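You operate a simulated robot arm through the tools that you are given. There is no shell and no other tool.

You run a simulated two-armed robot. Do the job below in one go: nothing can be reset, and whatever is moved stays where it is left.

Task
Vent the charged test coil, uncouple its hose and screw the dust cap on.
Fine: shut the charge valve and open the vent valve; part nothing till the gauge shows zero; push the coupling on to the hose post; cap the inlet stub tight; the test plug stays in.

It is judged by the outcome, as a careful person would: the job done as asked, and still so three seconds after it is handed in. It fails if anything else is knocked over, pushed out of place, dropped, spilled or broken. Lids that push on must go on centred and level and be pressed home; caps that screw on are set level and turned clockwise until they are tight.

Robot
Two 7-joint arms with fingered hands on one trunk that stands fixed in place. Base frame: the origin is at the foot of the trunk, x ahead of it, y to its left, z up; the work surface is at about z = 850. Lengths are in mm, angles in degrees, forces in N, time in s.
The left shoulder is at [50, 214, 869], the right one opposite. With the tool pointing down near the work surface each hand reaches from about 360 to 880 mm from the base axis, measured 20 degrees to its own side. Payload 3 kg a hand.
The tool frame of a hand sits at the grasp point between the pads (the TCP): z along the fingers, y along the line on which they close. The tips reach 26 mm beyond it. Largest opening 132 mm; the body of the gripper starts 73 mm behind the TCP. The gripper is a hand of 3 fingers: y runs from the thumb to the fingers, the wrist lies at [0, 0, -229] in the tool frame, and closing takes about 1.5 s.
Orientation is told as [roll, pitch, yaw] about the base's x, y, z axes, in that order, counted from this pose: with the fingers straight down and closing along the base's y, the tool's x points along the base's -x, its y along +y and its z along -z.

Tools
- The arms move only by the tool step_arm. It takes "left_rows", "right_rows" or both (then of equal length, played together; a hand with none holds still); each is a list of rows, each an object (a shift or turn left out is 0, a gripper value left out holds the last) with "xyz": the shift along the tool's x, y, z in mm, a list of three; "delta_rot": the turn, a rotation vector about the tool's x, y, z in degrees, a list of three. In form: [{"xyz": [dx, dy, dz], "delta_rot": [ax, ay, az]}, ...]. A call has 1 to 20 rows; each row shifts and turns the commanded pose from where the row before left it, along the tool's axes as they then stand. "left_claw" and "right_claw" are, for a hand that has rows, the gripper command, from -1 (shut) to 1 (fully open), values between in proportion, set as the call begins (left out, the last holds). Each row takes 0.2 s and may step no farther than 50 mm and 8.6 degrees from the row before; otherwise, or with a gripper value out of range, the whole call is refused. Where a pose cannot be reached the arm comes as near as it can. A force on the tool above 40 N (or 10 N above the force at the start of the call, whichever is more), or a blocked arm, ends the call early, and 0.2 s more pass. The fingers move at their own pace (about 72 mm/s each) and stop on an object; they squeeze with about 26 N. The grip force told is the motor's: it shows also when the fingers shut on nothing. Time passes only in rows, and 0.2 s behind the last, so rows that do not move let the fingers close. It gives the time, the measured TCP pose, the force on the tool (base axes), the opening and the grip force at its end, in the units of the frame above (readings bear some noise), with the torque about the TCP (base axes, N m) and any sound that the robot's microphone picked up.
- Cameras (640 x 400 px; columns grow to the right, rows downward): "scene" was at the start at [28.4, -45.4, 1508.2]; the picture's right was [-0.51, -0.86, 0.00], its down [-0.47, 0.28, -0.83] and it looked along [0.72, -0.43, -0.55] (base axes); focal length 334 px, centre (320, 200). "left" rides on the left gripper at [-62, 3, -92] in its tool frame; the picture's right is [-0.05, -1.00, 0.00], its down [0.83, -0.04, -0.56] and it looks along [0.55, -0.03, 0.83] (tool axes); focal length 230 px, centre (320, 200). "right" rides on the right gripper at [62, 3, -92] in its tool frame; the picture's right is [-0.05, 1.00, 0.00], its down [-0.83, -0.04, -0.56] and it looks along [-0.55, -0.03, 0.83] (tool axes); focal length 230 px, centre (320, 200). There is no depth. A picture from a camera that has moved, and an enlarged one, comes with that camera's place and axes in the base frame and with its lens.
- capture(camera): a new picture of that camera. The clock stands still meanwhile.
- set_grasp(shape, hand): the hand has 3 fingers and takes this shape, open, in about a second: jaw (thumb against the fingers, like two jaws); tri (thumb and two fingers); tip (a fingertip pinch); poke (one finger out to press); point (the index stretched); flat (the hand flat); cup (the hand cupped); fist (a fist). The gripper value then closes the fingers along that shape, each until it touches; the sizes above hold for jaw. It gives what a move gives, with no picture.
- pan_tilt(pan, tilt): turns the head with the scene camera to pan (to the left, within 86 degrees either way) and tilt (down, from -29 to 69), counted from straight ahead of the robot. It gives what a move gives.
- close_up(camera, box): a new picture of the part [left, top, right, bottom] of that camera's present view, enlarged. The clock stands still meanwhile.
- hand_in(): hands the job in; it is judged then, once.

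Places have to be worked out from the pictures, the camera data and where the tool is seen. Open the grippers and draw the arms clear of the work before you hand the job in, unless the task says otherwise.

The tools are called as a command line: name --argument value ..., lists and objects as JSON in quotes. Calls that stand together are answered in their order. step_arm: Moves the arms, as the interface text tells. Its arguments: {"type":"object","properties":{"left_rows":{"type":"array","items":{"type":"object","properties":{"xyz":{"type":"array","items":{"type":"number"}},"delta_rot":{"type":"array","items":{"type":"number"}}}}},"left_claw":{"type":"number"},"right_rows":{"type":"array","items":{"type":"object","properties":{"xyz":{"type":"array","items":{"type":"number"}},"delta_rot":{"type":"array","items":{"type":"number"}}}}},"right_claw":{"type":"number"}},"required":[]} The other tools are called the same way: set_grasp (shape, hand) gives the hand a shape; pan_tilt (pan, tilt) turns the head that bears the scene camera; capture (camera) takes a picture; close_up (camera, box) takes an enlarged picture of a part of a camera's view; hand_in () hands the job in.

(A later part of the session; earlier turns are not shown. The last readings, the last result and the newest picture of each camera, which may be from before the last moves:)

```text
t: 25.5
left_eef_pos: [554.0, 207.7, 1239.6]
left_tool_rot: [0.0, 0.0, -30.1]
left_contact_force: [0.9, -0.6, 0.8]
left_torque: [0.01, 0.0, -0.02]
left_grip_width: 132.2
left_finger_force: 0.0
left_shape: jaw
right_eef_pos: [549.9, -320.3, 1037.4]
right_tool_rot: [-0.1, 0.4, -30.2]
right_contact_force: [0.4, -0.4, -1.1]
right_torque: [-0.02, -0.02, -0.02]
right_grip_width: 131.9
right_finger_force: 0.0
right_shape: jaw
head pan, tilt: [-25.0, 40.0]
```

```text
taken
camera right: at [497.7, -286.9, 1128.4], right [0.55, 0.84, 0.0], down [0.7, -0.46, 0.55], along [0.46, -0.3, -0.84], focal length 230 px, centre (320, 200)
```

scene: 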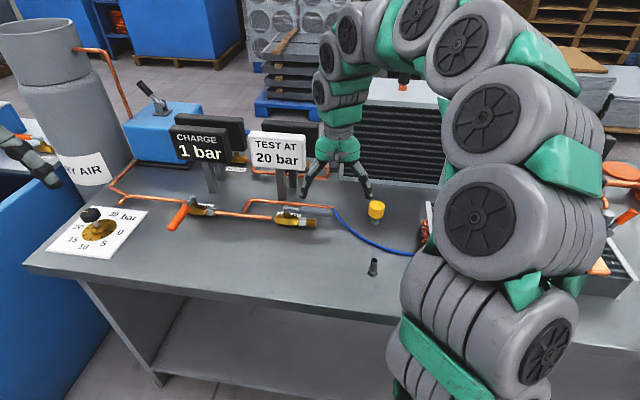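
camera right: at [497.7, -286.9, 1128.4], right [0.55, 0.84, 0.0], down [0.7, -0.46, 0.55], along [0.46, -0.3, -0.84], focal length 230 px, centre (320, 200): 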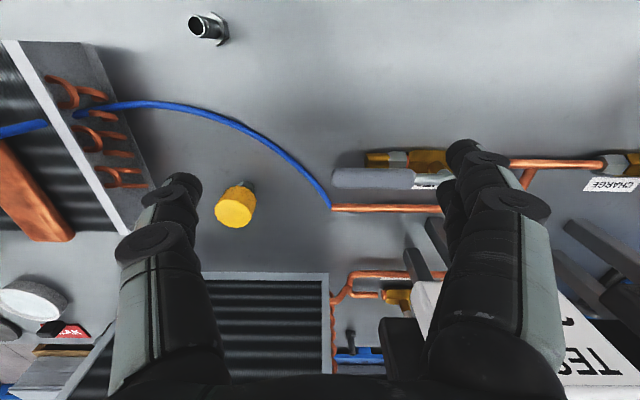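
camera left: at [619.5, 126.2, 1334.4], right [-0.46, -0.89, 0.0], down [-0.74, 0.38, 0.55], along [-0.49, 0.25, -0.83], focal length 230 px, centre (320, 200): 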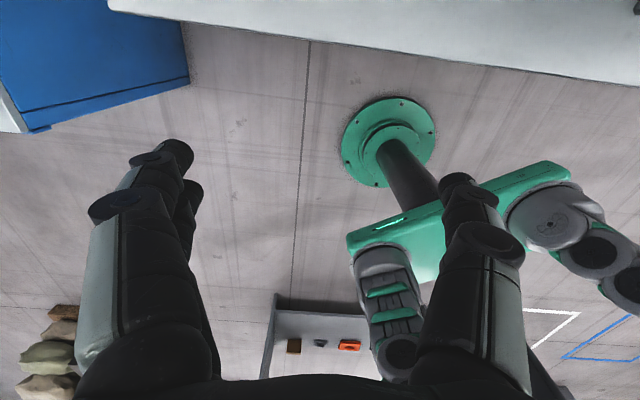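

Gauge is at 1 bar and falling; both levers are where they should be. I enlarge the hose post and the cap here to measure them.

close_up --camera "right" --box '[170, 0, 270, 60]'

close_up --camera "right" --box '[180, 150, 300, 240]'

close_up --camera "scene" --box '[330, 180, 430, 290]'

```text
6.40 times, centred on (220, 30) of right
camera zoom: at [497.7, -286.9, 1128.4], right [0.55, 0.84, 0.0], down [0.7, -0.46, 0.55], along [0.46, -0.3, -0.84], focal length 1472 px, centre (960, 1288)
```

zoom: 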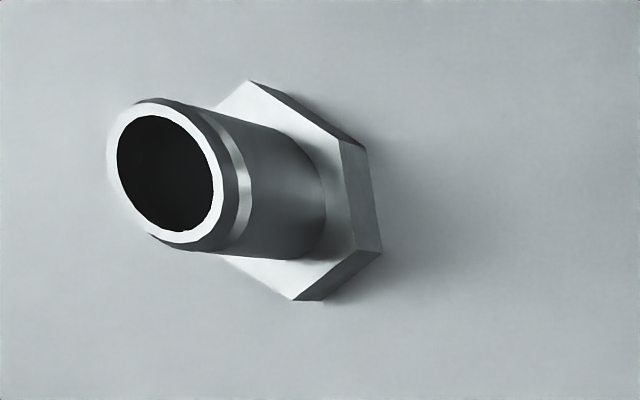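

```text
4.44 times, centred on (240, 195) of right
camera zoom: at [497.7, -286.9, 1128.4], right [0.55, 0.84, 0.0], down [0.7, -0.46, 0.55], along [0.46, -0.3, -0.84], focal length 1022 px, centre (676, 222)
```

zoom: 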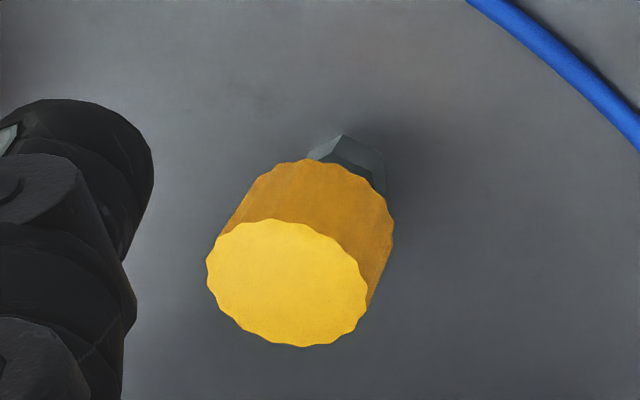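

```text
3.64 times, centred on (380, 235) of scene
camera zoom: at [29.2, -36.0, 1498.3], right [-0.42, -0.91, 0.0], down [-0.58, 0.27, -0.77], along [0.69, -0.32, -0.64], focal length 1215 px, centre (102, 73)
```

zoom: 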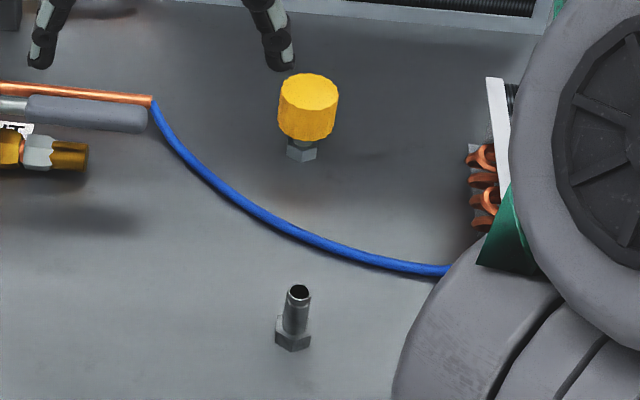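

Measured: cap top centre ≈(574,-457, z917), about 41 mm across; hose post top ≈(429.5,-361.6, z896); coupling collar ≈(386,-589, z966). I move the right hand back over the coil to see the coupling up close while the pressure falls to zero.

step_arm --right_rows '[{"xyz": [17, -37, -10]}, {"xyz": [17, -37, -10]}, {"xyz": [17, -37, -10]}, {"xyz": [17, -37, -10]}, {"xyz": [17, -37, -5]}, {"xyz": [17, -37, -5]}, {"xyz": [17, -37, 0]}, {"xyz": [17, -37, 0]}]'

capture --camera "right"

capture --camera "scene"

```text
t: 27.3
left_eef_pos: [554.5, 206.8, 1239.6]
left_tool_rot: [-0.1, 0.0, -30.3]
left_contact_force: [-0.1, -0.5, 0.2]
left_torque: [0.03, -0.05, 0.02]
left_grip_width: 132.0
left_finger_force: 0.0
left_shape: jaw
right_eef_pos: [284.4, -507.5, 1088.6]
right_tool_rot: [-0.2, 0.3, -30.2]
right_contact_force: [0.0, -0.2, -0.1]
right_torque: [0.01, 0.02, 0.01]
right_grip_width: 131.9
right_finger_force: 0.0
right_shape: jaw
head pan, tilt: [-25.0, 40.0]
```

```text
taken
camera right: at [232.3, -474.5, 1179.9], right [0.55, 0.84, 0.0], down [0.7, -0.46, 0.55], along [0.46, -0.3, -0.83], focal length 230 px, centre (320, 200)
```

right: 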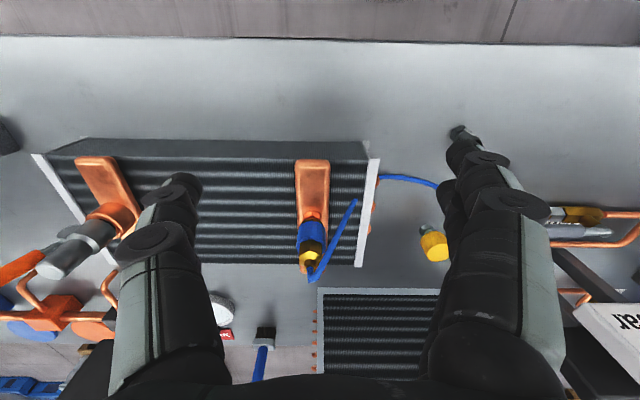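

```text
taken
```

scene: 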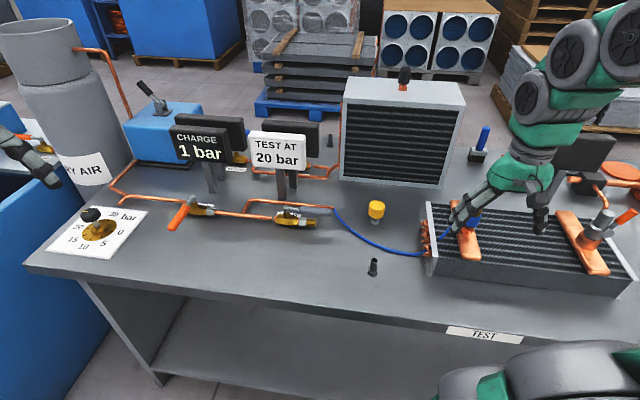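

I enlarge the coupling from both cameras, and check the valves and gauge again.

close_up --camera "right" --box '[270, 140, 400, 290]'

close_up --camera "scene" --box '[400, 160, 640, 310]'

close_up --camera "scene" --box '[140, 110, 340, 250]'

```text
2.67 times, centred on (335, 215) of right
camera zoom: at [232.3, -474.5, 1179.9], right [0.55, 0.84, 0.0], down [0.7, -0.46, 0.55], along [0.46, -0.3, -0.83], focal length 614 px, centre (280, 160)
```

zoom: 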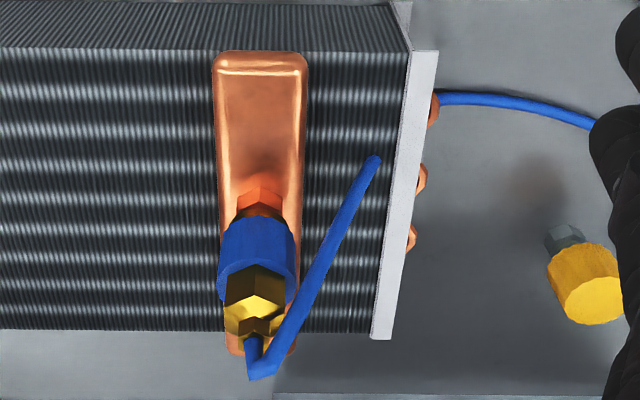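

```text
2.67 times, centred on (520, 235) of scene
camera zoom: at [29.1, -35.9, 1498.3], right [-0.42, -0.91, 0.0], down [-0.58, 0.27, -0.77], along [0.69, -0.32, -0.64], focal length 891 px, centre (-213, 107)
```

zoom: 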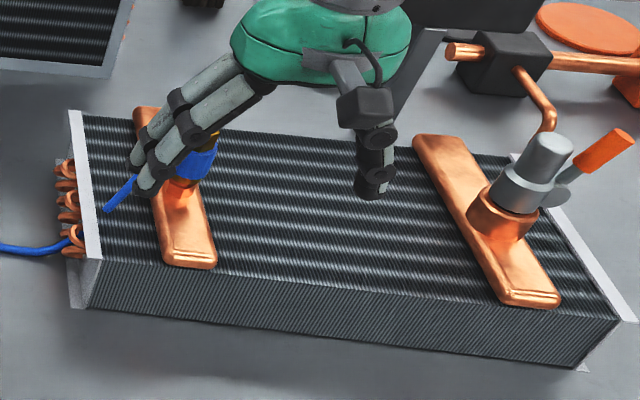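

```text
2.86 times, centred on (240, 180) of scene
camera zoom: at [29.1, -35.9, 1498.3], right [-0.42, -0.91, 0.0], down [-0.58, 0.27, -0.77], along [0.69, -0.32, -0.64], focal length 954 px, centre (549, 257)
```

zoom: 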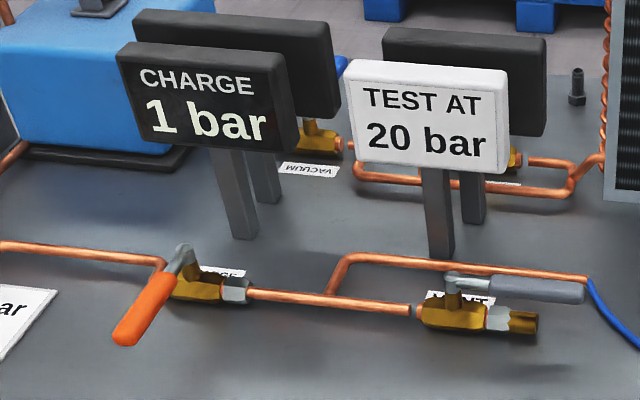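

The coupling stands upright: a copper stub, a blue collar about 37 mm across, and a brass hex with the hose looping off toward bench-left. The gauge still reads 1 bar. I tilt and lower the hand for a side view to get the heights, touching nothing.

step_arm --right_rows '[{"delta_rot": [0, -7, 0]}, {"delta_rot": [0, -7, 0]}, {"delta_rot": [0, -7, 0]}, {"delta_rot": [0, -7, 0]}, {"delta_rot": [0, -7, 0]}, {"xyz": [32.4, 0, 20]}, {"xyz": [32.4, 0, 20]}]'

capture --camera "right"

close_up --camera "right" --box '[230, 60, 430, 260]'

close_up --camera "scene" --box '[140, 110, 340, 250]'

```text
t: 28.9
left_eef_pos: [553.2, 206.1, 1240.5]
left_tool_rot: [0.0, 0.0, -30.2]
left_contact_force: [0.4, -0.4, -0.5]
left_torque: [-0.01, 0.02, 0.04]
left_grip_width: 132.0
left_finger_force: 0.1
left_shape: jaw
right_eef_pos: [279.0, -503.7, 1072.0]
right_tool_rot: [-0.1, -34.7, -30.2]
right_contact_force: [0.6, 0.5, 0.1]
right_torque: [0.0, 0.0, 0.01]
right_grip_width: 132.2
right_finger_force: 0.1
right_shape: jaw
right hand out of reach, approached as far as the arm can: row 6, 7
head pan, tilt: [-25.0, 40.0]
```

```text
taken
camera right: at [189.8, -449.3, 1110.2], right [0.54, 0.84, 0.03], down [0.3, -0.22, 0.93], along [0.79, -0.49, -0.37], focal length 230 px, centre (320, 200)
```

right: 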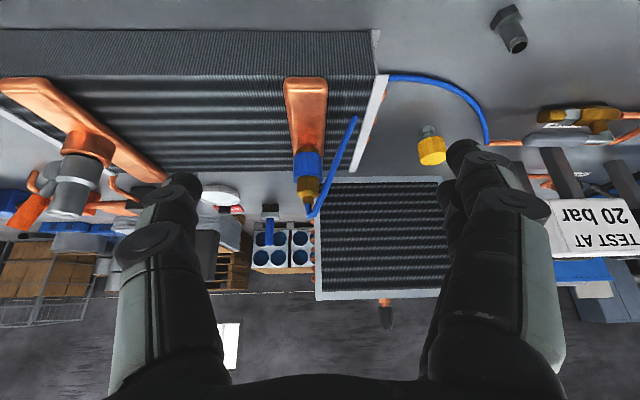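

```text
2.00 times, centred on (330, 160) of right
camera zoom: at [189.8, -449.3, 1110.2], right [0.54, 0.84, 0.03], down [0.3, -0.22, 0.93], along [0.79, -0.49, -0.37], focal length 460 px, centre (300, 280)
```

zoom: 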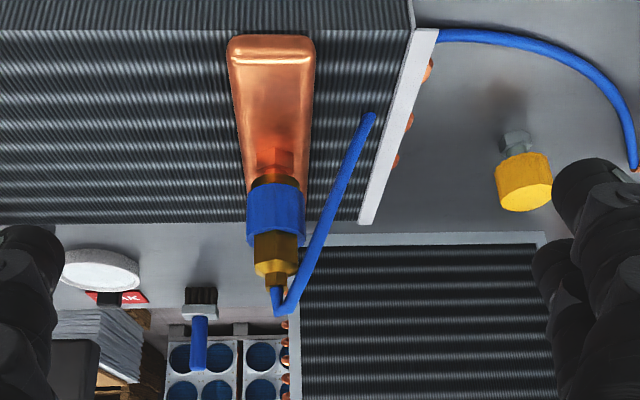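

```text
2.86 times, centred on (240, 180) of scene
camera zoom: at [29.1, -35.9, 1498.3], right [-0.42, -0.91, 0.0], down [-0.58, 0.27, -0.77], along [0.69, -0.32, -0.64], focal length 954 px, centre (549, 257)
```

zoom: 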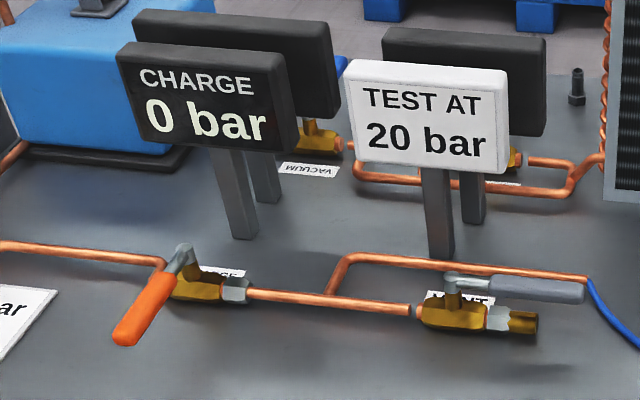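

The gauge now shows 0 bar. From the three views the collar spans z≈957–997 on an axis at ≈(387,-589), the header top is at ≈920 and the hose loop tops out at ≈1036. I bring the hand upright, raise it, and turn it 66° clockwise so the hose leaves between thumb and fingers.

step_arm --right_rows '[{"delta_rot": [0, 7, 0]}, {"delta_rot": [0, 7, 0]}, {"delta_rot": [0, 7, 0]}, {"delta_rot": [0, 7, 0]}, {"delta_rot": [0, 6.7, 0]}, {"xyz": [0, 0, -40]}, {"xyz": [0, 0, -40], "delta_rot": [0, 0, 8]}, {"delta_rot": [0, 0, 8.3]}, {"delta_rot": [0, 0, 8.3]}, {"delta_rot": [0, 0, 8.3]}, {"delta_rot": [0, 0, 8.3]}, {"delta_rot": [0, 0, 8.3]}, {"delta_rot": [0, 0, 8.3]}, {"delta_rot": [0, 0, 8.2]}]'

capture --camera "right"

capture --camera "scene"

```text
t: 31.9
left_eef_pos: [554.9, 207.6, 1239.6]
left_tool_rot: [-0.1, -0.1, -30.1]
left_contact_force: [-0.7, -1.1, 0.1]
left_torque: [-0.02, 0.02, -0.01]
left_grip_width: 132.1
left_finger_force: 0.0
left_shape: jaw
right_eef_pos: [277.9, -503.0, 1150.2]
right_tool_rot: [-0.2, 0.0, -96.3]
right_contact_force: [0.7, -0.4, 0.5]
right_torque: [0.0, 0.0, -0.01]
right_grip_width: 131.9
right_finger_force: 0.2
right_shape: jaw
head pan, tilt: [-25.0, 40.0]
```

```text
taken
camera right: at [287.6, -442.2, 1240.2], right [0.99, -0.16, 0.0], down [-0.13, -0.82, 0.56], along [-0.09, -0.55, -0.83], focal length 230 px, centre (320, 200)
```

right: 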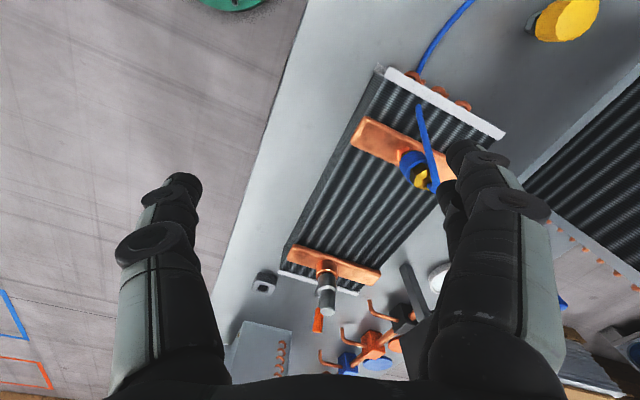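

```text
taken
```

scene: 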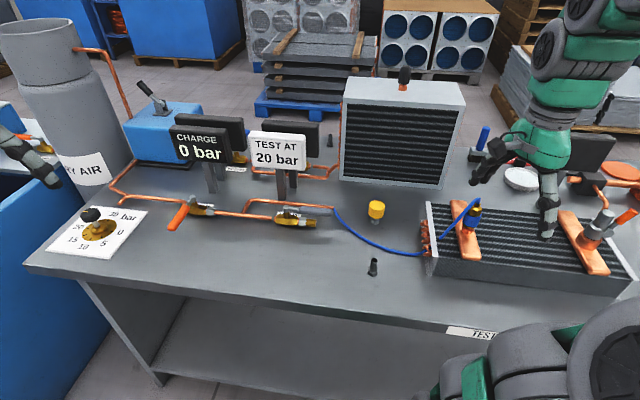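

The gauge holds 0 bar. I enlarge the coupling in this new view to refine its axis before going down on it.

close_up --camera "right" --box '[340, 90, 480, 220]'

close_up --camera "scene" --box '[400, 150, 560, 290]'

```text
3.08 times, centred on (410, 155) of right
camera zoom: at [287.6, -442.2, 1240.2], right [0.99, -0.16, 0.0], down [-0.13, -0.82, 0.56], along [-0.09, -0.55, -0.83], focal length 708 px, centre (43, 338)
```

zoom: 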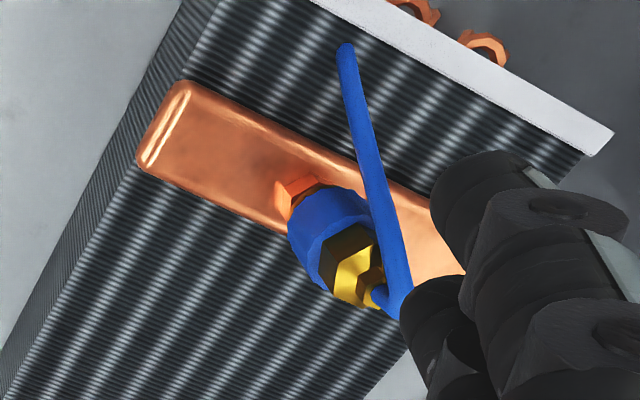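

```text
2.86 times, centred on (480, 220) of scene
camera zoom: at [29.2, -35.9, 1498.3], right [-0.42, -0.91, 0.0], down [-0.58, 0.27, -0.77], along [0.69, -0.32, -0.64], focal length 954 px, centre (-137, 143)
```

zoom: 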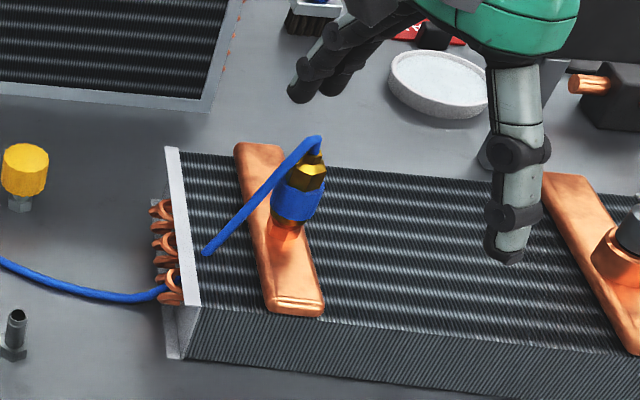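

The refined collar centre is ≈(385.5,-588, z971). I move to directly above it at z=1150 and check alignment.

step_arm --right_rows '[{"xyz": [-24.2, 38.8, 0]}, {"xyz": [-24.2, 38.8, 0]}, {"xyz": [-24.2, 38.8, 0]}]'

capture --camera "right"

close_up --camera "scene" --box '[400, 100, 560, 290]'

```text
t: 32.7
left_eef_pos: [554.0, 208.0, 1240.1]
left_tool_rot: [0.0, 0.0, -30.2]
left_contact_force: [0.5, -0.7, -0.5]
left_torque: [-0.01, 0.04, 0.0]
left_grip_width: 131.8
left_finger_force: 0.1
left_shape: jaw
right_eef_pos: [386.8, -587.1, 1150.9]
right_tool_rot: [0.0, 0.0, -96.3]
right_contact_force: [0.3, 0.4, 0.3]
right_torque: [-0.01, 0.03, 0.01]
right_grip_width: 131.8
right_finger_force: 0.0
right_shape: jaw
head pan, tilt: [-25.0, 40.0]
```

```text
taken
camera right: at [394.3, -525.9, 1240.6], right [0.99, -0.16, 0.0], down [-0.13, -0.82, 0.56], along [-0.09, -0.55, -0.83], focal length 230 px, centre (320, 200)
```

right: 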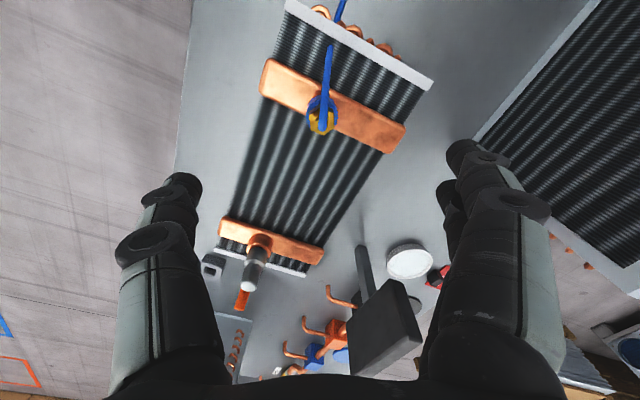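

```text
2.11 times, centred on (480, 195) of scene
camera zoom: at [29.2, -36.0, 1498.3], right [-0.42, -0.91, 0.0], down [-0.58, 0.27, -0.77], along [0.69, -0.32, -0.64], focal length 703 px, centre (-17, 210)
```

zoom: 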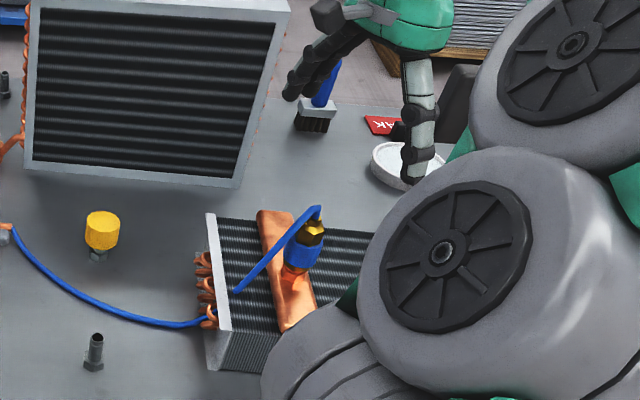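

Alignment is within about 2 mm, with the hose running between thumb and fingers. I descend to z≈1000 and look again.

step_arm --right_rows '[{"xyz": [0, 0, 30]}, {"xyz": [0, 0, 30]}, {"xyz": [0, 0, 30]}, {"xyz": [0, 0, 30]}, {"xyz": [0, 0, 30]}]'

capture --camera "right"

close_up --camera "scene" --box '[400, 100, 560, 290]'

```text
t: 33.9
left_eef_pos: [553.3, 207.5, 1240.3]
left_tool_rot: [0.0, 0.0, -30.2]
left_contact_force: [-0.8, -0.2, 0.0]
left_torque: [0.01, 0.0, 0.0]
left_grip_width: 131.7
left_finger_force: 0.0
left_shape: jaw
right_eef_pos: [385.5, -588.0, 998.6]
right_tool_rot: [-0.1, 0.0, -96.3]
right_contact_force: [0.7, 0.0, -0.1]
right_torque: [0.02, -0.01, 0.01]
right_grip_width: 132.1
right_finger_force: 0.1
right_shape: jaw
head pan, tilt: [-25.0, 40.0]
```

```text
taken
camera right: at [394.3, -526.9, 1089.4], right [0.99, -0.16, 0.0], down [-0.13, -0.82, 0.56], along [-0.09, -0.55, -0.83], focal length 230 px, centre (320, 200)
```

right: 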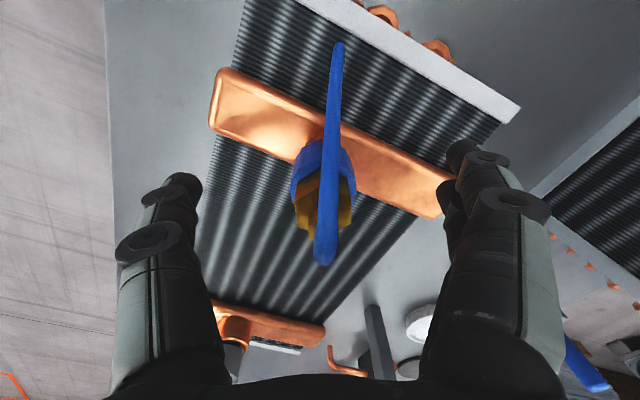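

```text
2.11 times, centred on (480, 195) of scene
camera zoom: at [29.2, -35.9, 1498.3], right [-0.42, -0.91, 0.0], down [-0.58, 0.27, -0.77], along [0.69, -0.32, -0.64], focal length 703 px, centre (-17, 210)
```

zoom: 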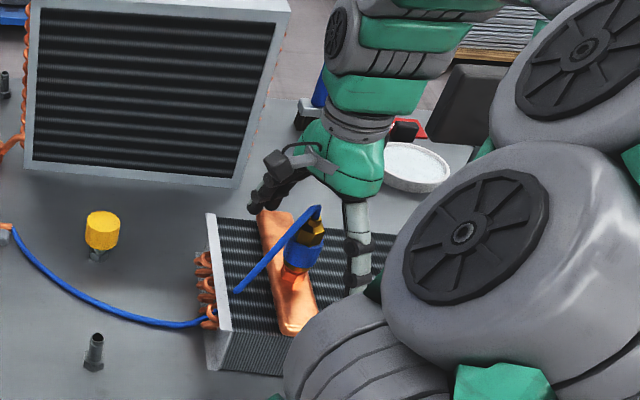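

Clear all round; the hose loop tops out at z≈1035, safely under the palm. I descend the last 21 mm and close on the blue collar.

step_arm --right_rows '[{"xyz": [0, 0, 10.5]}, {"xyz": [0, 0, 10]}]'

step_arm --right_rows '[{}, {}, {}, {}, {}, {}, {}, {}]' --right_claw -1

capture --camera "right"

close_up --camera "scene" --box '[400, 130, 540, 270]'

```text
t: 34.5
left_eef_pos: [554.0, 207.3, 1239.7]
left_tool_rot: [0.0, 0.0, -30.2]
left_contact_force: [0.6, 0.2, -0.5]
left_torque: [-0.01, 0.0, -0.02]
left_grip_width: 131.6
left_finger_force: 0.0
left_shape: jaw
right_eef_pos: [387.0, -587.5, 978.7]
right_tool_rot: [0.0, -0.1, -96.2]
right_contact_force: [0.2, -0.5, -0.8]
right_torque: [0.0, 0.01, 0.01]
right_grip_width: 132.0
right_finger_force: 0.2
right_shape: jaw
head pan, tilt: [-25.0, 40.0]
```

```text
t: 36.3
left_eef_pos: [553.5, 208.1, 1240.1]
left_tool_rot: [0.0, 0.0, -30.3]
left_contact_force: [-0.5, 0.0, 0.3]
left_torque: [0.01, 0.02, 0.0]
left_grip_width: 132.0
left_finger_force: 0.1
left_shape: jaw
right_eef_pos: [386.2, -587.7, 980.1]
right_tool_rot: [-0.1, 0.0, -96.3]
right_contact_force: [-0.6, -0.9, 0.1]
right_torque: [-0.03, 0.03, -0.02]
right_grip_width: 27.8
right_finger_force: 25.7
right_shape: jaw
head pan, tilt: [-25.0, 40.0]
```

```text
taken
camera right: at [394.7, -526.9, 1069.7], right [0.99, -0.16, 0.0], down [-0.13, -0.82, 0.56], along [-0.09, -0.55, -0.83], focal length 230 px, centre (320, 200)
```

right: 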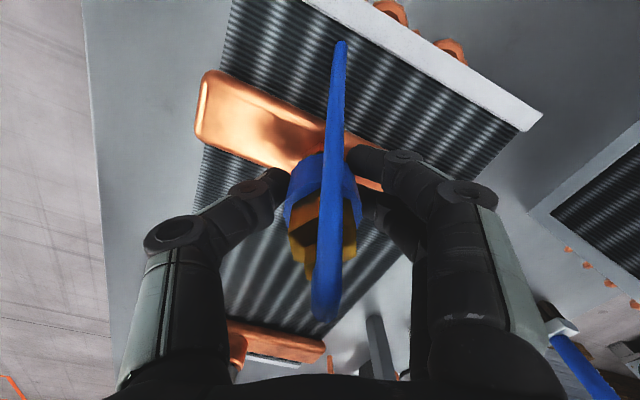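

```text
2.86 times, centred on (470, 200) of scene
camera zoom: at [29.2, -35.9, 1498.3], right [-0.42, -0.91, 0.0], down [-0.58, 0.27, -0.77], along [0.69, -0.32, -0.64], focal length 954 px, centre (-109, 200)
```

zoom: 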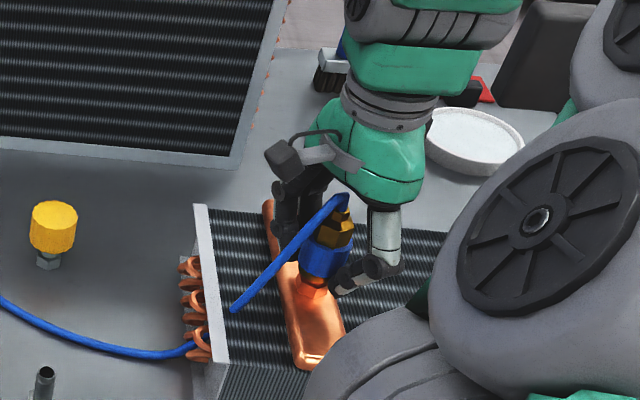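

The fingers hold the collar (opening 27.8 mm, 26 N). I pull straight up gently in small steps and watch the force.

step_arm --right_rows '[{"xyz": [0, 0, -3]}, {"xyz": [0, 0, -3]}, {"xyz": [0, 0, -3]}]'

close_up --camera "scene" --box '[400, 130, 540, 270]'

```text
t: 37.1
left_eef_pos: [554.3, 207.1, 1239.2]
left_tool_rot: [0.0, 0.0, -30.2]
left_contact_force: [-0.5, 0.0, 0.1]
left_torque: [0.0, 0.01, -0.04]
left_grip_width: 131.7
left_finger_force: 0.1
left_shape: jaw
right_eef_pos: [387.6, -588.1, 987.8]
right_tool_rot: [0.0, -0.1, -96.3]
right_contact_force: [0.0, -1.1, -0.9]
right_torque: [0.03, -0.03, -0.01]
right_grip_width: 27.5
right_finger_force: 26.5
right_shape: jaw
head pan, tilt: [-25.0, 40.0]
```

```text
2.86 times, centred on (470, 200) of scene
camera zoom: at [29.1, -35.9, 1498.3], right [-0.42, -0.91, 0.0], down [-0.58, 0.27, -0.77], along [0.69, -0.32, -0.64], focal length 954 px, centre (-109, 200)
```

zoom: 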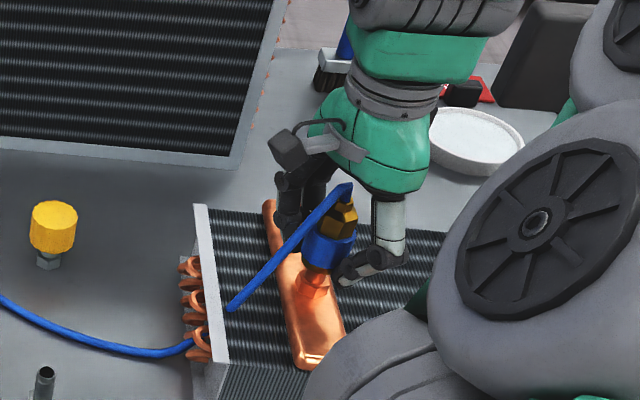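

The whole coupling rises with the hand at about 1 N and the coil stays put. I keep lifting straight up until it clears the stub.

step_arm --right_rows '[{"xyz": [0, 0, -6]}, {"xyz": [0, 0, -6]}, {"xyz": [0, 0, -8]}, {"xyz": [0, 0, -8]}, {"xyz": [0, 0, -8]}, {"xyz": [0, 0, -8]}, {"xyz": [0, 0, -8]}, {"xyz": [0, 0, -8]}]'

close_up --camera "scene" --box '[400, 130, 540, 270]'

capture --camera "right"

```text
t: 38.9
left_eef_pos: [553.7, 207.6, 1239.8]
left_tool_rot: [0.0, -0.1, -30.1]
left_contact_force: [0.5, -0.1, -0.2]
left_torque: [0.01, -0.01, 0.02]
left_grip_width: 131.8
left_finger_force: 0.0
left_shape: jaw
right_eef_pos: [387.3, -587.4, 1049.1]
right_tool_rot: [-0.1, -0.1, -96.2]
right_contact_force: [-0.5, 0.0, -0.8]
right_torque: [0.02, 0.01, 0.03]
right_grip_width: 27.8
right_finger_force: 25.6
right_shape: jaw
head pan, tilt: [-25.0, 40.0]
```

```text
2.86 times, centred on (470, 200) of scene
camera zoom: at [29.1, -35.9, 1498.3], right [-0.42, -0.91, 0.0], down [-0.58, 0.27, -0.77], along [0.69, -0.32, -0.64], focal length 954 px, centre (-109, 200)
```

zoom: 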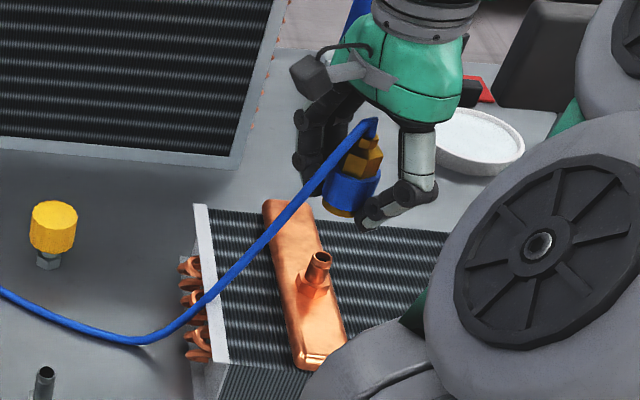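

```text
taken
camera right: at [395.4, -526.9, 1139.2], right [0.99, -0.16, 0.0], down [-0.13, -0.82, 0.56], along [-0.09, -0.55, -0.83], focal length 230 px, centre (320, 200)
```

right: 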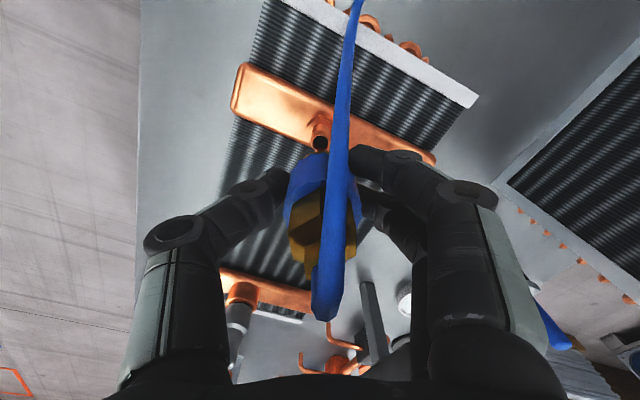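

The coupling is free and the bare stub is visible at ≈(387,-588), top z≈964. I carry the coupling at this height to above the hose post.

step_arm --right_rows '[{"xyz": [28.7, 2.2, 0]}, {"xyz": [28.7, 2.2, 0]}, {"xyz": [28.7, 2.2, 0]}, {"xyz": [28.7, 2.2, 0]}, {"xyz": [28.7, 2.2, 0]}, {"xyz": [28.7, 2.2, 0]}, {"xyz": [28.7, 2.2, 0]}, {"xyz": [28.7, 2.2, 0]}, {}]'

capture --camera "right"

capture --camera "scene"

```text
t: 40.9
left_eef_pos: [554.1, 207.8, 1239.4]
left_tool_rot: [0.0, -0.1, -30.2]
left_contact_force: [0.8, 0.8, 0.1]
left_torque: [0.0, 0.0, 0.02]
left_grip_width: 131.8
left_finger_force: 0.1
left_shape: jaw
right_eef_pos: [427.8, -362.6, 1047.2]
right_tool_rot: [0.0, -0.2, -96.3]
right_contact_force: [-0.1, 0.0, -1.0]
right_torque: [0.0, -0.02, -0.03]
right_grip_width: 27.8
right_finger_force: 26.0
right_shape: jaw
head pan, tilt: [-25.0, 40.0]
```

```text
taken
camera right: at [435.9, -302.0, 1137.6], right [0.99, -0.16, 0.0], down [-0.13, -0.82, 0.56], along [-0.09, -0.55, -0.83], focal length 230 px, centre (320, 200)
```

right: 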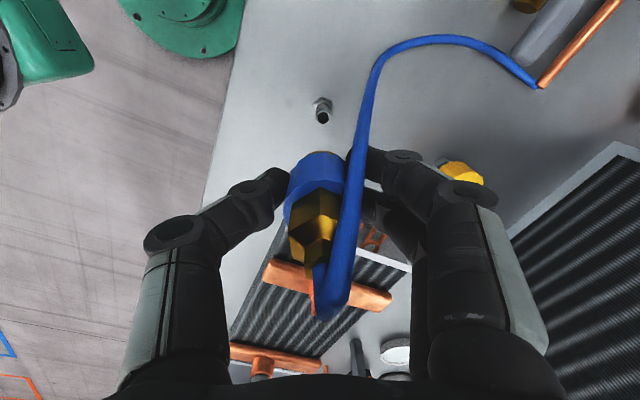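

```text
taken
```

scene: 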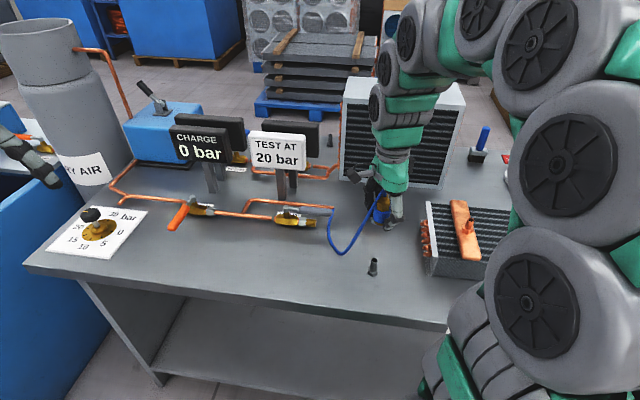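

I enlarge the post in the hand camera; if aligned, its mouth should appear at about pixel (320,120).

close_up --camera "right" --box '[280, 80, 370, 140]'

close_up --camera "scene" --box '[320, 160, 450, 290]'

```text
6.67 times, centred on (325, 110) of right
camera zoom: at [435.9, -302.0, 1137.6], right [0.99, -0.16, 0.0], down [-0.13, -0.82, 0.56], along [-0.09, -0.55, -0.83], focal length 1534 px, centre (287, 800)
```

zoom: 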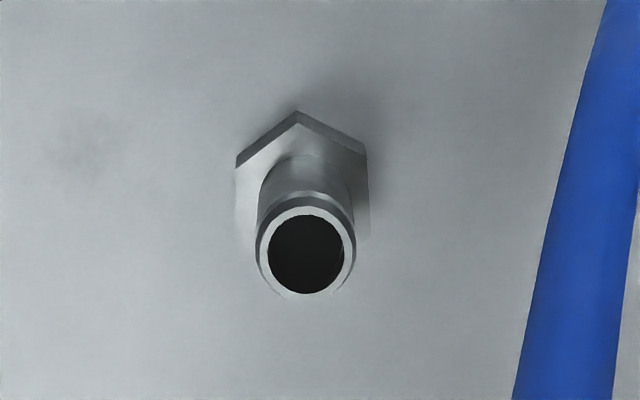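

```text
3.08 times, centred on (385, 225) of scene
camera zoom: at [29.1, -35.9, 1498.3], right [-0.42, -0.91, 0.0], down [-0.58, 0.27, -0.77], along [0.69, -0.32, -0.64], focal length 1028 px, centre (120, 123)
```

zoom: 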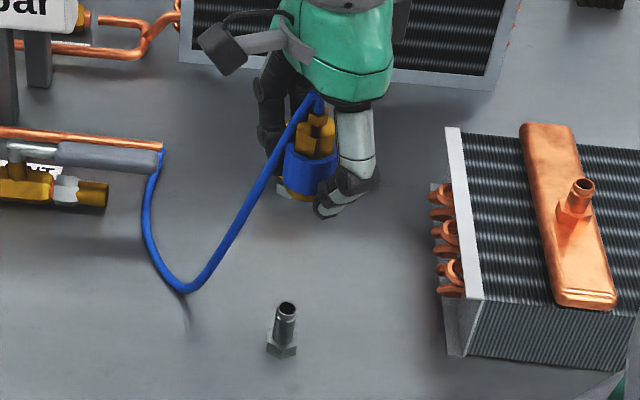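

The post mouth is about 2 mm off in both tool x and y, so I shift by (1.9, 1.8) and descend to just above it for a check.

step_arm --right_rows '[{"xyz": [1.9, 1.8, 0]}, {"xyz": [0, 0, 25]}, {"xyz": [0, 0, 25]}, {"xyz": [0, 0, 25]}, {"xyz": [0, 0, 15]}, {}]'

capture --camera "right"

close_up --camera "scene" --box '[330, 210, 430, 290]'

```text
t: 42.3
left_eef_pos: [554.4, 207.5, 1240.5]
left_tool_rot: [0.0, 0.0, -30.1]
left_contact_force: [-0.1, -0.2, -0.4]
left_torque: [0.0, -0.04, 0.04]
left_grip_width: 131.8
left_finger_force: 0.0
left_shape: jaw
right_eef_pos: [431.2, -361.4, 958.8]
right_tool_rot: [0.0, -0.1, -96.3]
right_contact_force: [-0.4, 1.0, -0.4]
right_torque: [0.01, 0.03, 0.03]
right_grip_width: 27.6
right_finger_force: 26.4
right_shape: jaw
head pan, tilt: [-25.0, 40.0]
```

```text
taken
camera right: at [440.0, -300.9, 1048.4], right [0.99, -0.16, 0.0], down [-0.13, -0.82, 0.56], along [-0.09, -0.55, -0.83], focal length 230 px, centre (320, 200)
```

right: 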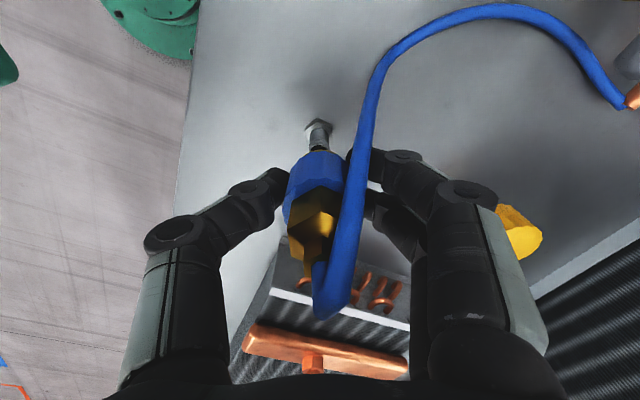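

```text
5.00 times, centred on (380, 250) of scene
camera zoom: at [29.2, -35.9, 1498.3], right [-0.42, -0.91, 0.0], down [-0.58, 0.27, -0.77], along [0.69, -0.32, -0.64], focal length 1670 px, centre (20, -50)
```

zoom: 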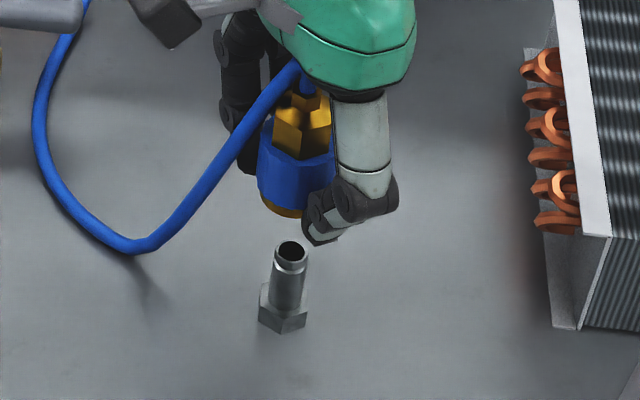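

From the scene camera the coupling lines up over the post; I check the fore-aft match in the hand camera.

close_up --camera "right" --box '[270, 100, 370, 180]'

```text
5.00 times, centred on (320, 140) of right
camera zoom: at [440.0, -300.9, 1048.4], right [0.99, -0.16, 0.0], down [-0.13, -0.82, 0.56], along [-0.09, -0.55, -0.83], focal length 1150 px, centre (320, 500)
```

zoom: 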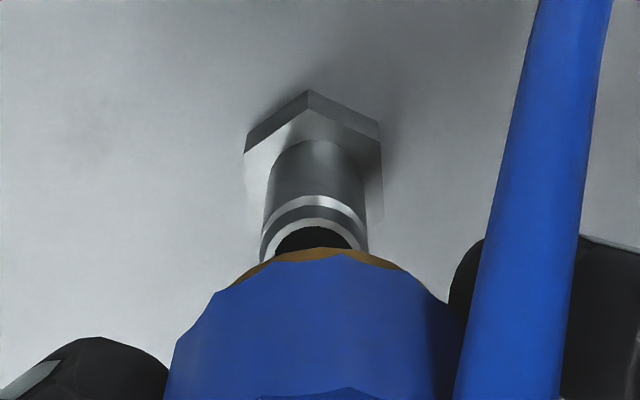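

The post looks about 1.8 mm toward the thumb side relative to the coupling, so I correct that and lower the coupling slowly onto the post.

step_arm --right_rows '[{"xyz": [0, -1.7, 0]}, {}, {"xyz": [0, 0, 6]}, {"xyz": [0, 0, 6]}, {"xyz": [0, 0, 5]}, {}]'

close_up --camera "right" --box '[270, 100, 370, 180]'

close_up --camera "scene" --box '[330, 210, 430, 290]'

```text
t: 43.7
left_eef_pos: [554.6, 207.2, 1239.9]
left_tool_rot: [0.0, 0.0, -30.2]
left_contact_force: [-0.7, -0.4, -0.1]
left_torque: [0.02, 0.05, 0.0]
left_grip_width: 131.7
left_finger_force: 0.2
left_shape: jaw
right_eef_pos: [429.7, -360.3, 940.2]
right_tool_rot: [-0.1, -0.1, -96.3]
right_contact_force: [0.6, -0.2, -1.3]
right_torque: [0.01, 0.0, 0.03]
right_grip_width: 27.5
right_finger_force: 25.6
right_shape: jaw
head pan, tilt: [-25.0, 40.0]
```

```text
5.00 times, centred on (320, 140) of right
camera zoom: at [438.3, -299.4, 1031.8], right [0.99, -0.16, 0.0], down [-0.13, -0.82, 0.56], along [-0.09, -0.55, -0.83], focal length 1150 px, centre (320, 500)
```

zoom: 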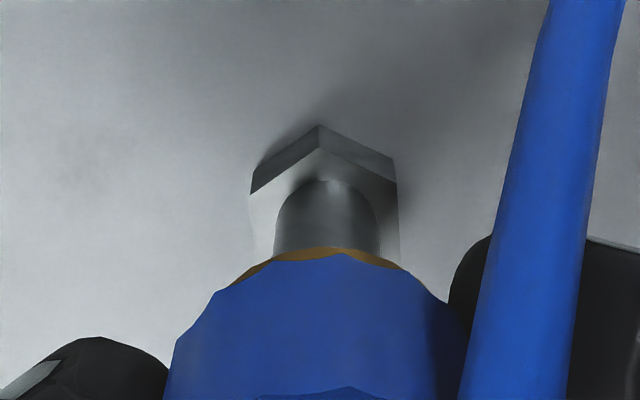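

```text
5.00 times, centred on (380, 250) of scene
camera zoom: at [29.2, -35.9, 1498.3], right [-0.42, -0.91, 0.0], down [-0.58, 0.27, -0.77], along [0.69, -0.32, -0.64], focal length 1670 px, centre (20, -50)
```

zoom: 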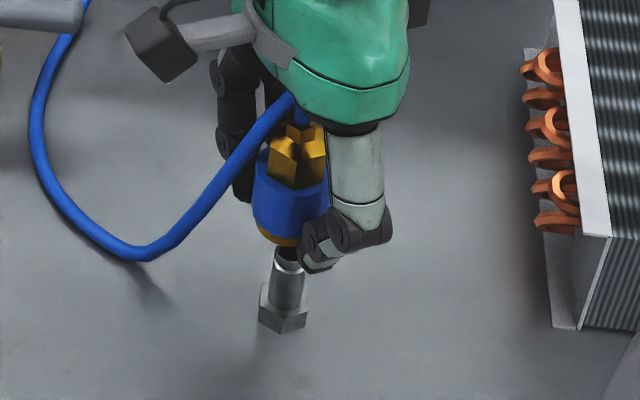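

All rays put the post axis within about 1 mm of the coupling axis. I lower further in small steps, watching for contact force.

step_arm --right_rows '[{"xyz": [-0.6, 0, 3]}, {"xyz": [0, 0, 3]}, {"xyz": [0, 0, 3]}, {"xyz": [0, 0, 3]}]'

close_up --camera "scene" --box '[330, 210, 430, 290]'

```text
t: 44.7
left_eef_pos: [554.1, 207.2, 1240.8]
left_tool_rot: [0.0, 0.0, -30.2]
left_contact_force: [-0.7, -1.1, 0.3]
left_torque: [0.02, -0.01, -0.03]
left_grip_width: 131.7
left_finger_force: 0.0
left_shape: jaw
right_eef_pos: [429.6, -360.4, 928.7]
right_tool_rot: [-0.1, 0.0, -96.4]
right_contact_force: [0.1, 0.0, 0.4]
right_torque: [-0.01, -0.01, -0.01]
right_grip_width: 27.3
right_finger_force: 25.7
right_shape: jaw
head pan, tilt: [-25.0, 40.0]
```

```text
5.00 times, centred on (380, 250) of scene
camera zoom: at [29.2, -35.9, 1498.3], right [-0.42, -0.91, 0.0], down [-0.58, 0.27, -0.77], along [0.69, -0.32, -0.64], focal length 1670 px, centre (20, -50)
```

zoom: 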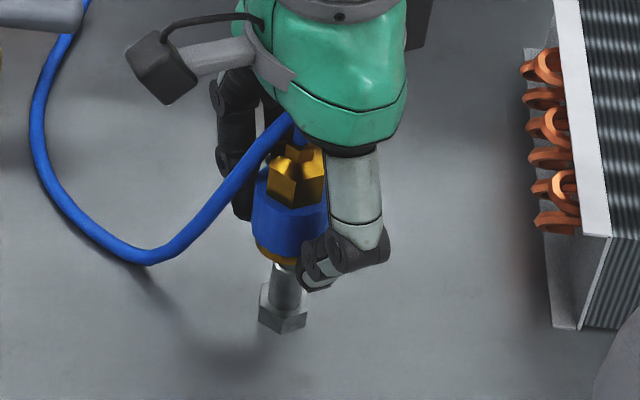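

The coupling slides over the post with no side force. I continue down to where it should seat (z≈911).

step_arm --right_rows '[{"xyz": [0, 0, 3]}, {"xyz": [0, 0, 3]}, {"xyz": [0, 0, 3]}, {"xyz": [0, 0, 3]}, {"xyz": [0, 0, 3]}, {"xyz": [0, 0, 2]}]'

close_up --camera "scene" --box '[330, 210, 430, 290]'

close_up --camera "right" --box '[270, 100, 370, 180]'

```text
t: 46.1
left_eef_pos: [554.3, 207.6, 1239.4]
left_tool_rot: [0.0, 0.0, -30.2]
left_contact_force: [-0.3, -0.5, 0.5]
left_torque: [-0.01, 0.0, 0.03]
left_grip_width: 132.1
left_finger_force: 0.1
left_shape: jaw
right_eef_pos: [430.5, -361.0, 912.7]
right_tool_rot: [0.0, -0.1, -96.3]
right_contact_force: [-5.2, -8.0, 16.1]
right_torque: [-0.24, 0.13, -0.04]
right_grip_width: 28.0
right_finger_force: 26.8
right_shape: jaw
head pan, tilt: [-25.0, 40.0]
```

```text
5.00 times, centred on (380, 250) of scene
camera zoom: at [28.9, -36.0, 1498.3], right [-0.42, -0.91, 0.0], down [-0.58, 0.27, -0.77], along [0.69, -0.32, -0.64], focal length 1670 px, centre (20, -50)
```

zoom: 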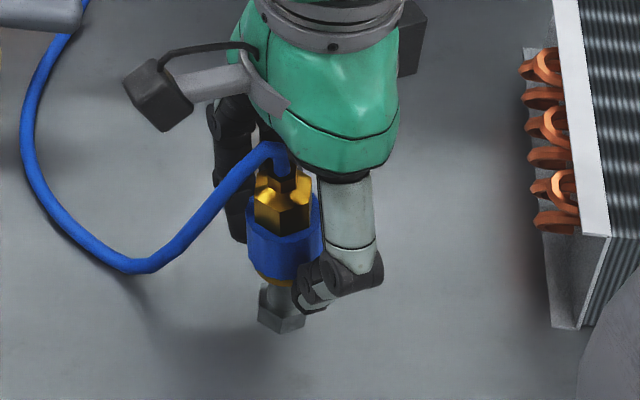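

```text
5.00 times, centred on (320, 140) of right
camera zoom: at [438.6, -300.4, 1003.0], right [0.99, -0.16, 0.0], down [-0.13, -0.82, 0.56], along [-0.09, -0.55, -0.83], focal length 1150 px, centre (320, 500)
```

zoom: 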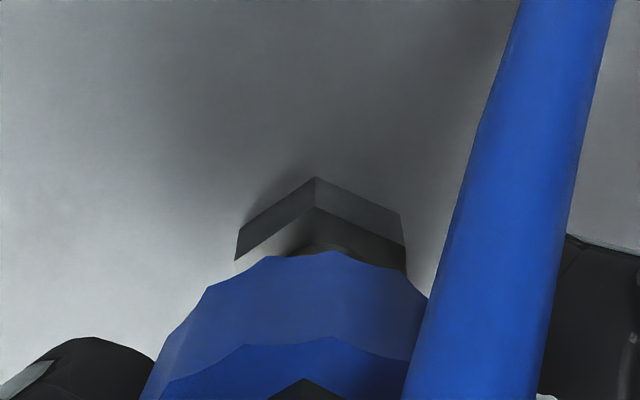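

There is 16 N of upward resistance at z≈913, about where it should seat. I press a little more to see whether it goes home.

step_arm --right_rows '[{"xyz": [0, 0, 2]}, {"xyz": [0, 0, 2]}, {}]'

close_up --camera "scene" --box '[330, 210, 430, 290]'

close_up --camera "right" --box '[260, 100, 390, 250]'

```text
t: 46.8
left_eef_pos: [553.3, 206.6, 1239.8]
left_tool_rot: [0.0, -0.1, -30.2]
left_contact_force: [-0.7, -0.1, 0.0]
left_torque: [0.01, -0.01, -0.01]
left_grip_width: 132.1
left_finger_force: 0.1
left_shape: jaw
right_eef_pos: [431.5, -363.5, 909.4]
right_tool_rot: [0.1, -0.2, -96.3]
right_contact_force: [-6.8, -8.9, 21.2]
right_torque: [-0.31, 0.11, -0.03]
right_grip_width: 30.3
right_finger_force: 25.9
right_shape: jaw
head pan, tilt: [-25.0, 40.0]
stopped in row 3 (right hand): the force on the tool passed its limit at 41 N (the readings are from after the stop); the commanded pose is now the measured one
```

```text
5.00 times, centred on (380, 250) of scene
camera zoom: at [28.9, -35.9, 1498.3], right [-0.42, -0.91, 0.0], down [-0.58, 0.27, -0.77], along [0.69, -0.32, -0.64], focal length 1670 px, centre (20, -50)
```

zoom: 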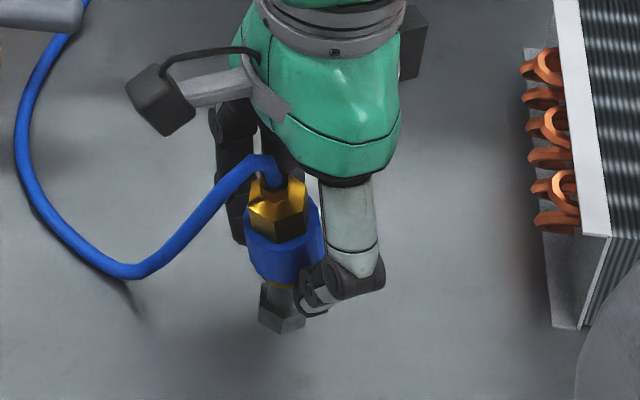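

```text
2.67 times, centred on (325, 175) of right
camera zoom: at [438.9, -301.6, 999.6], right [0.99, -0.16, 0.0], down [-0.14, -0.82, 0.56], along [-0.09, -0.55, -0.83], focal length 614 px, centre (307, 267)
```

zoom: 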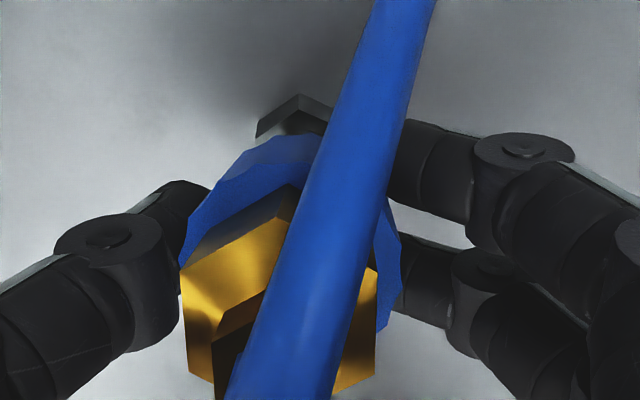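

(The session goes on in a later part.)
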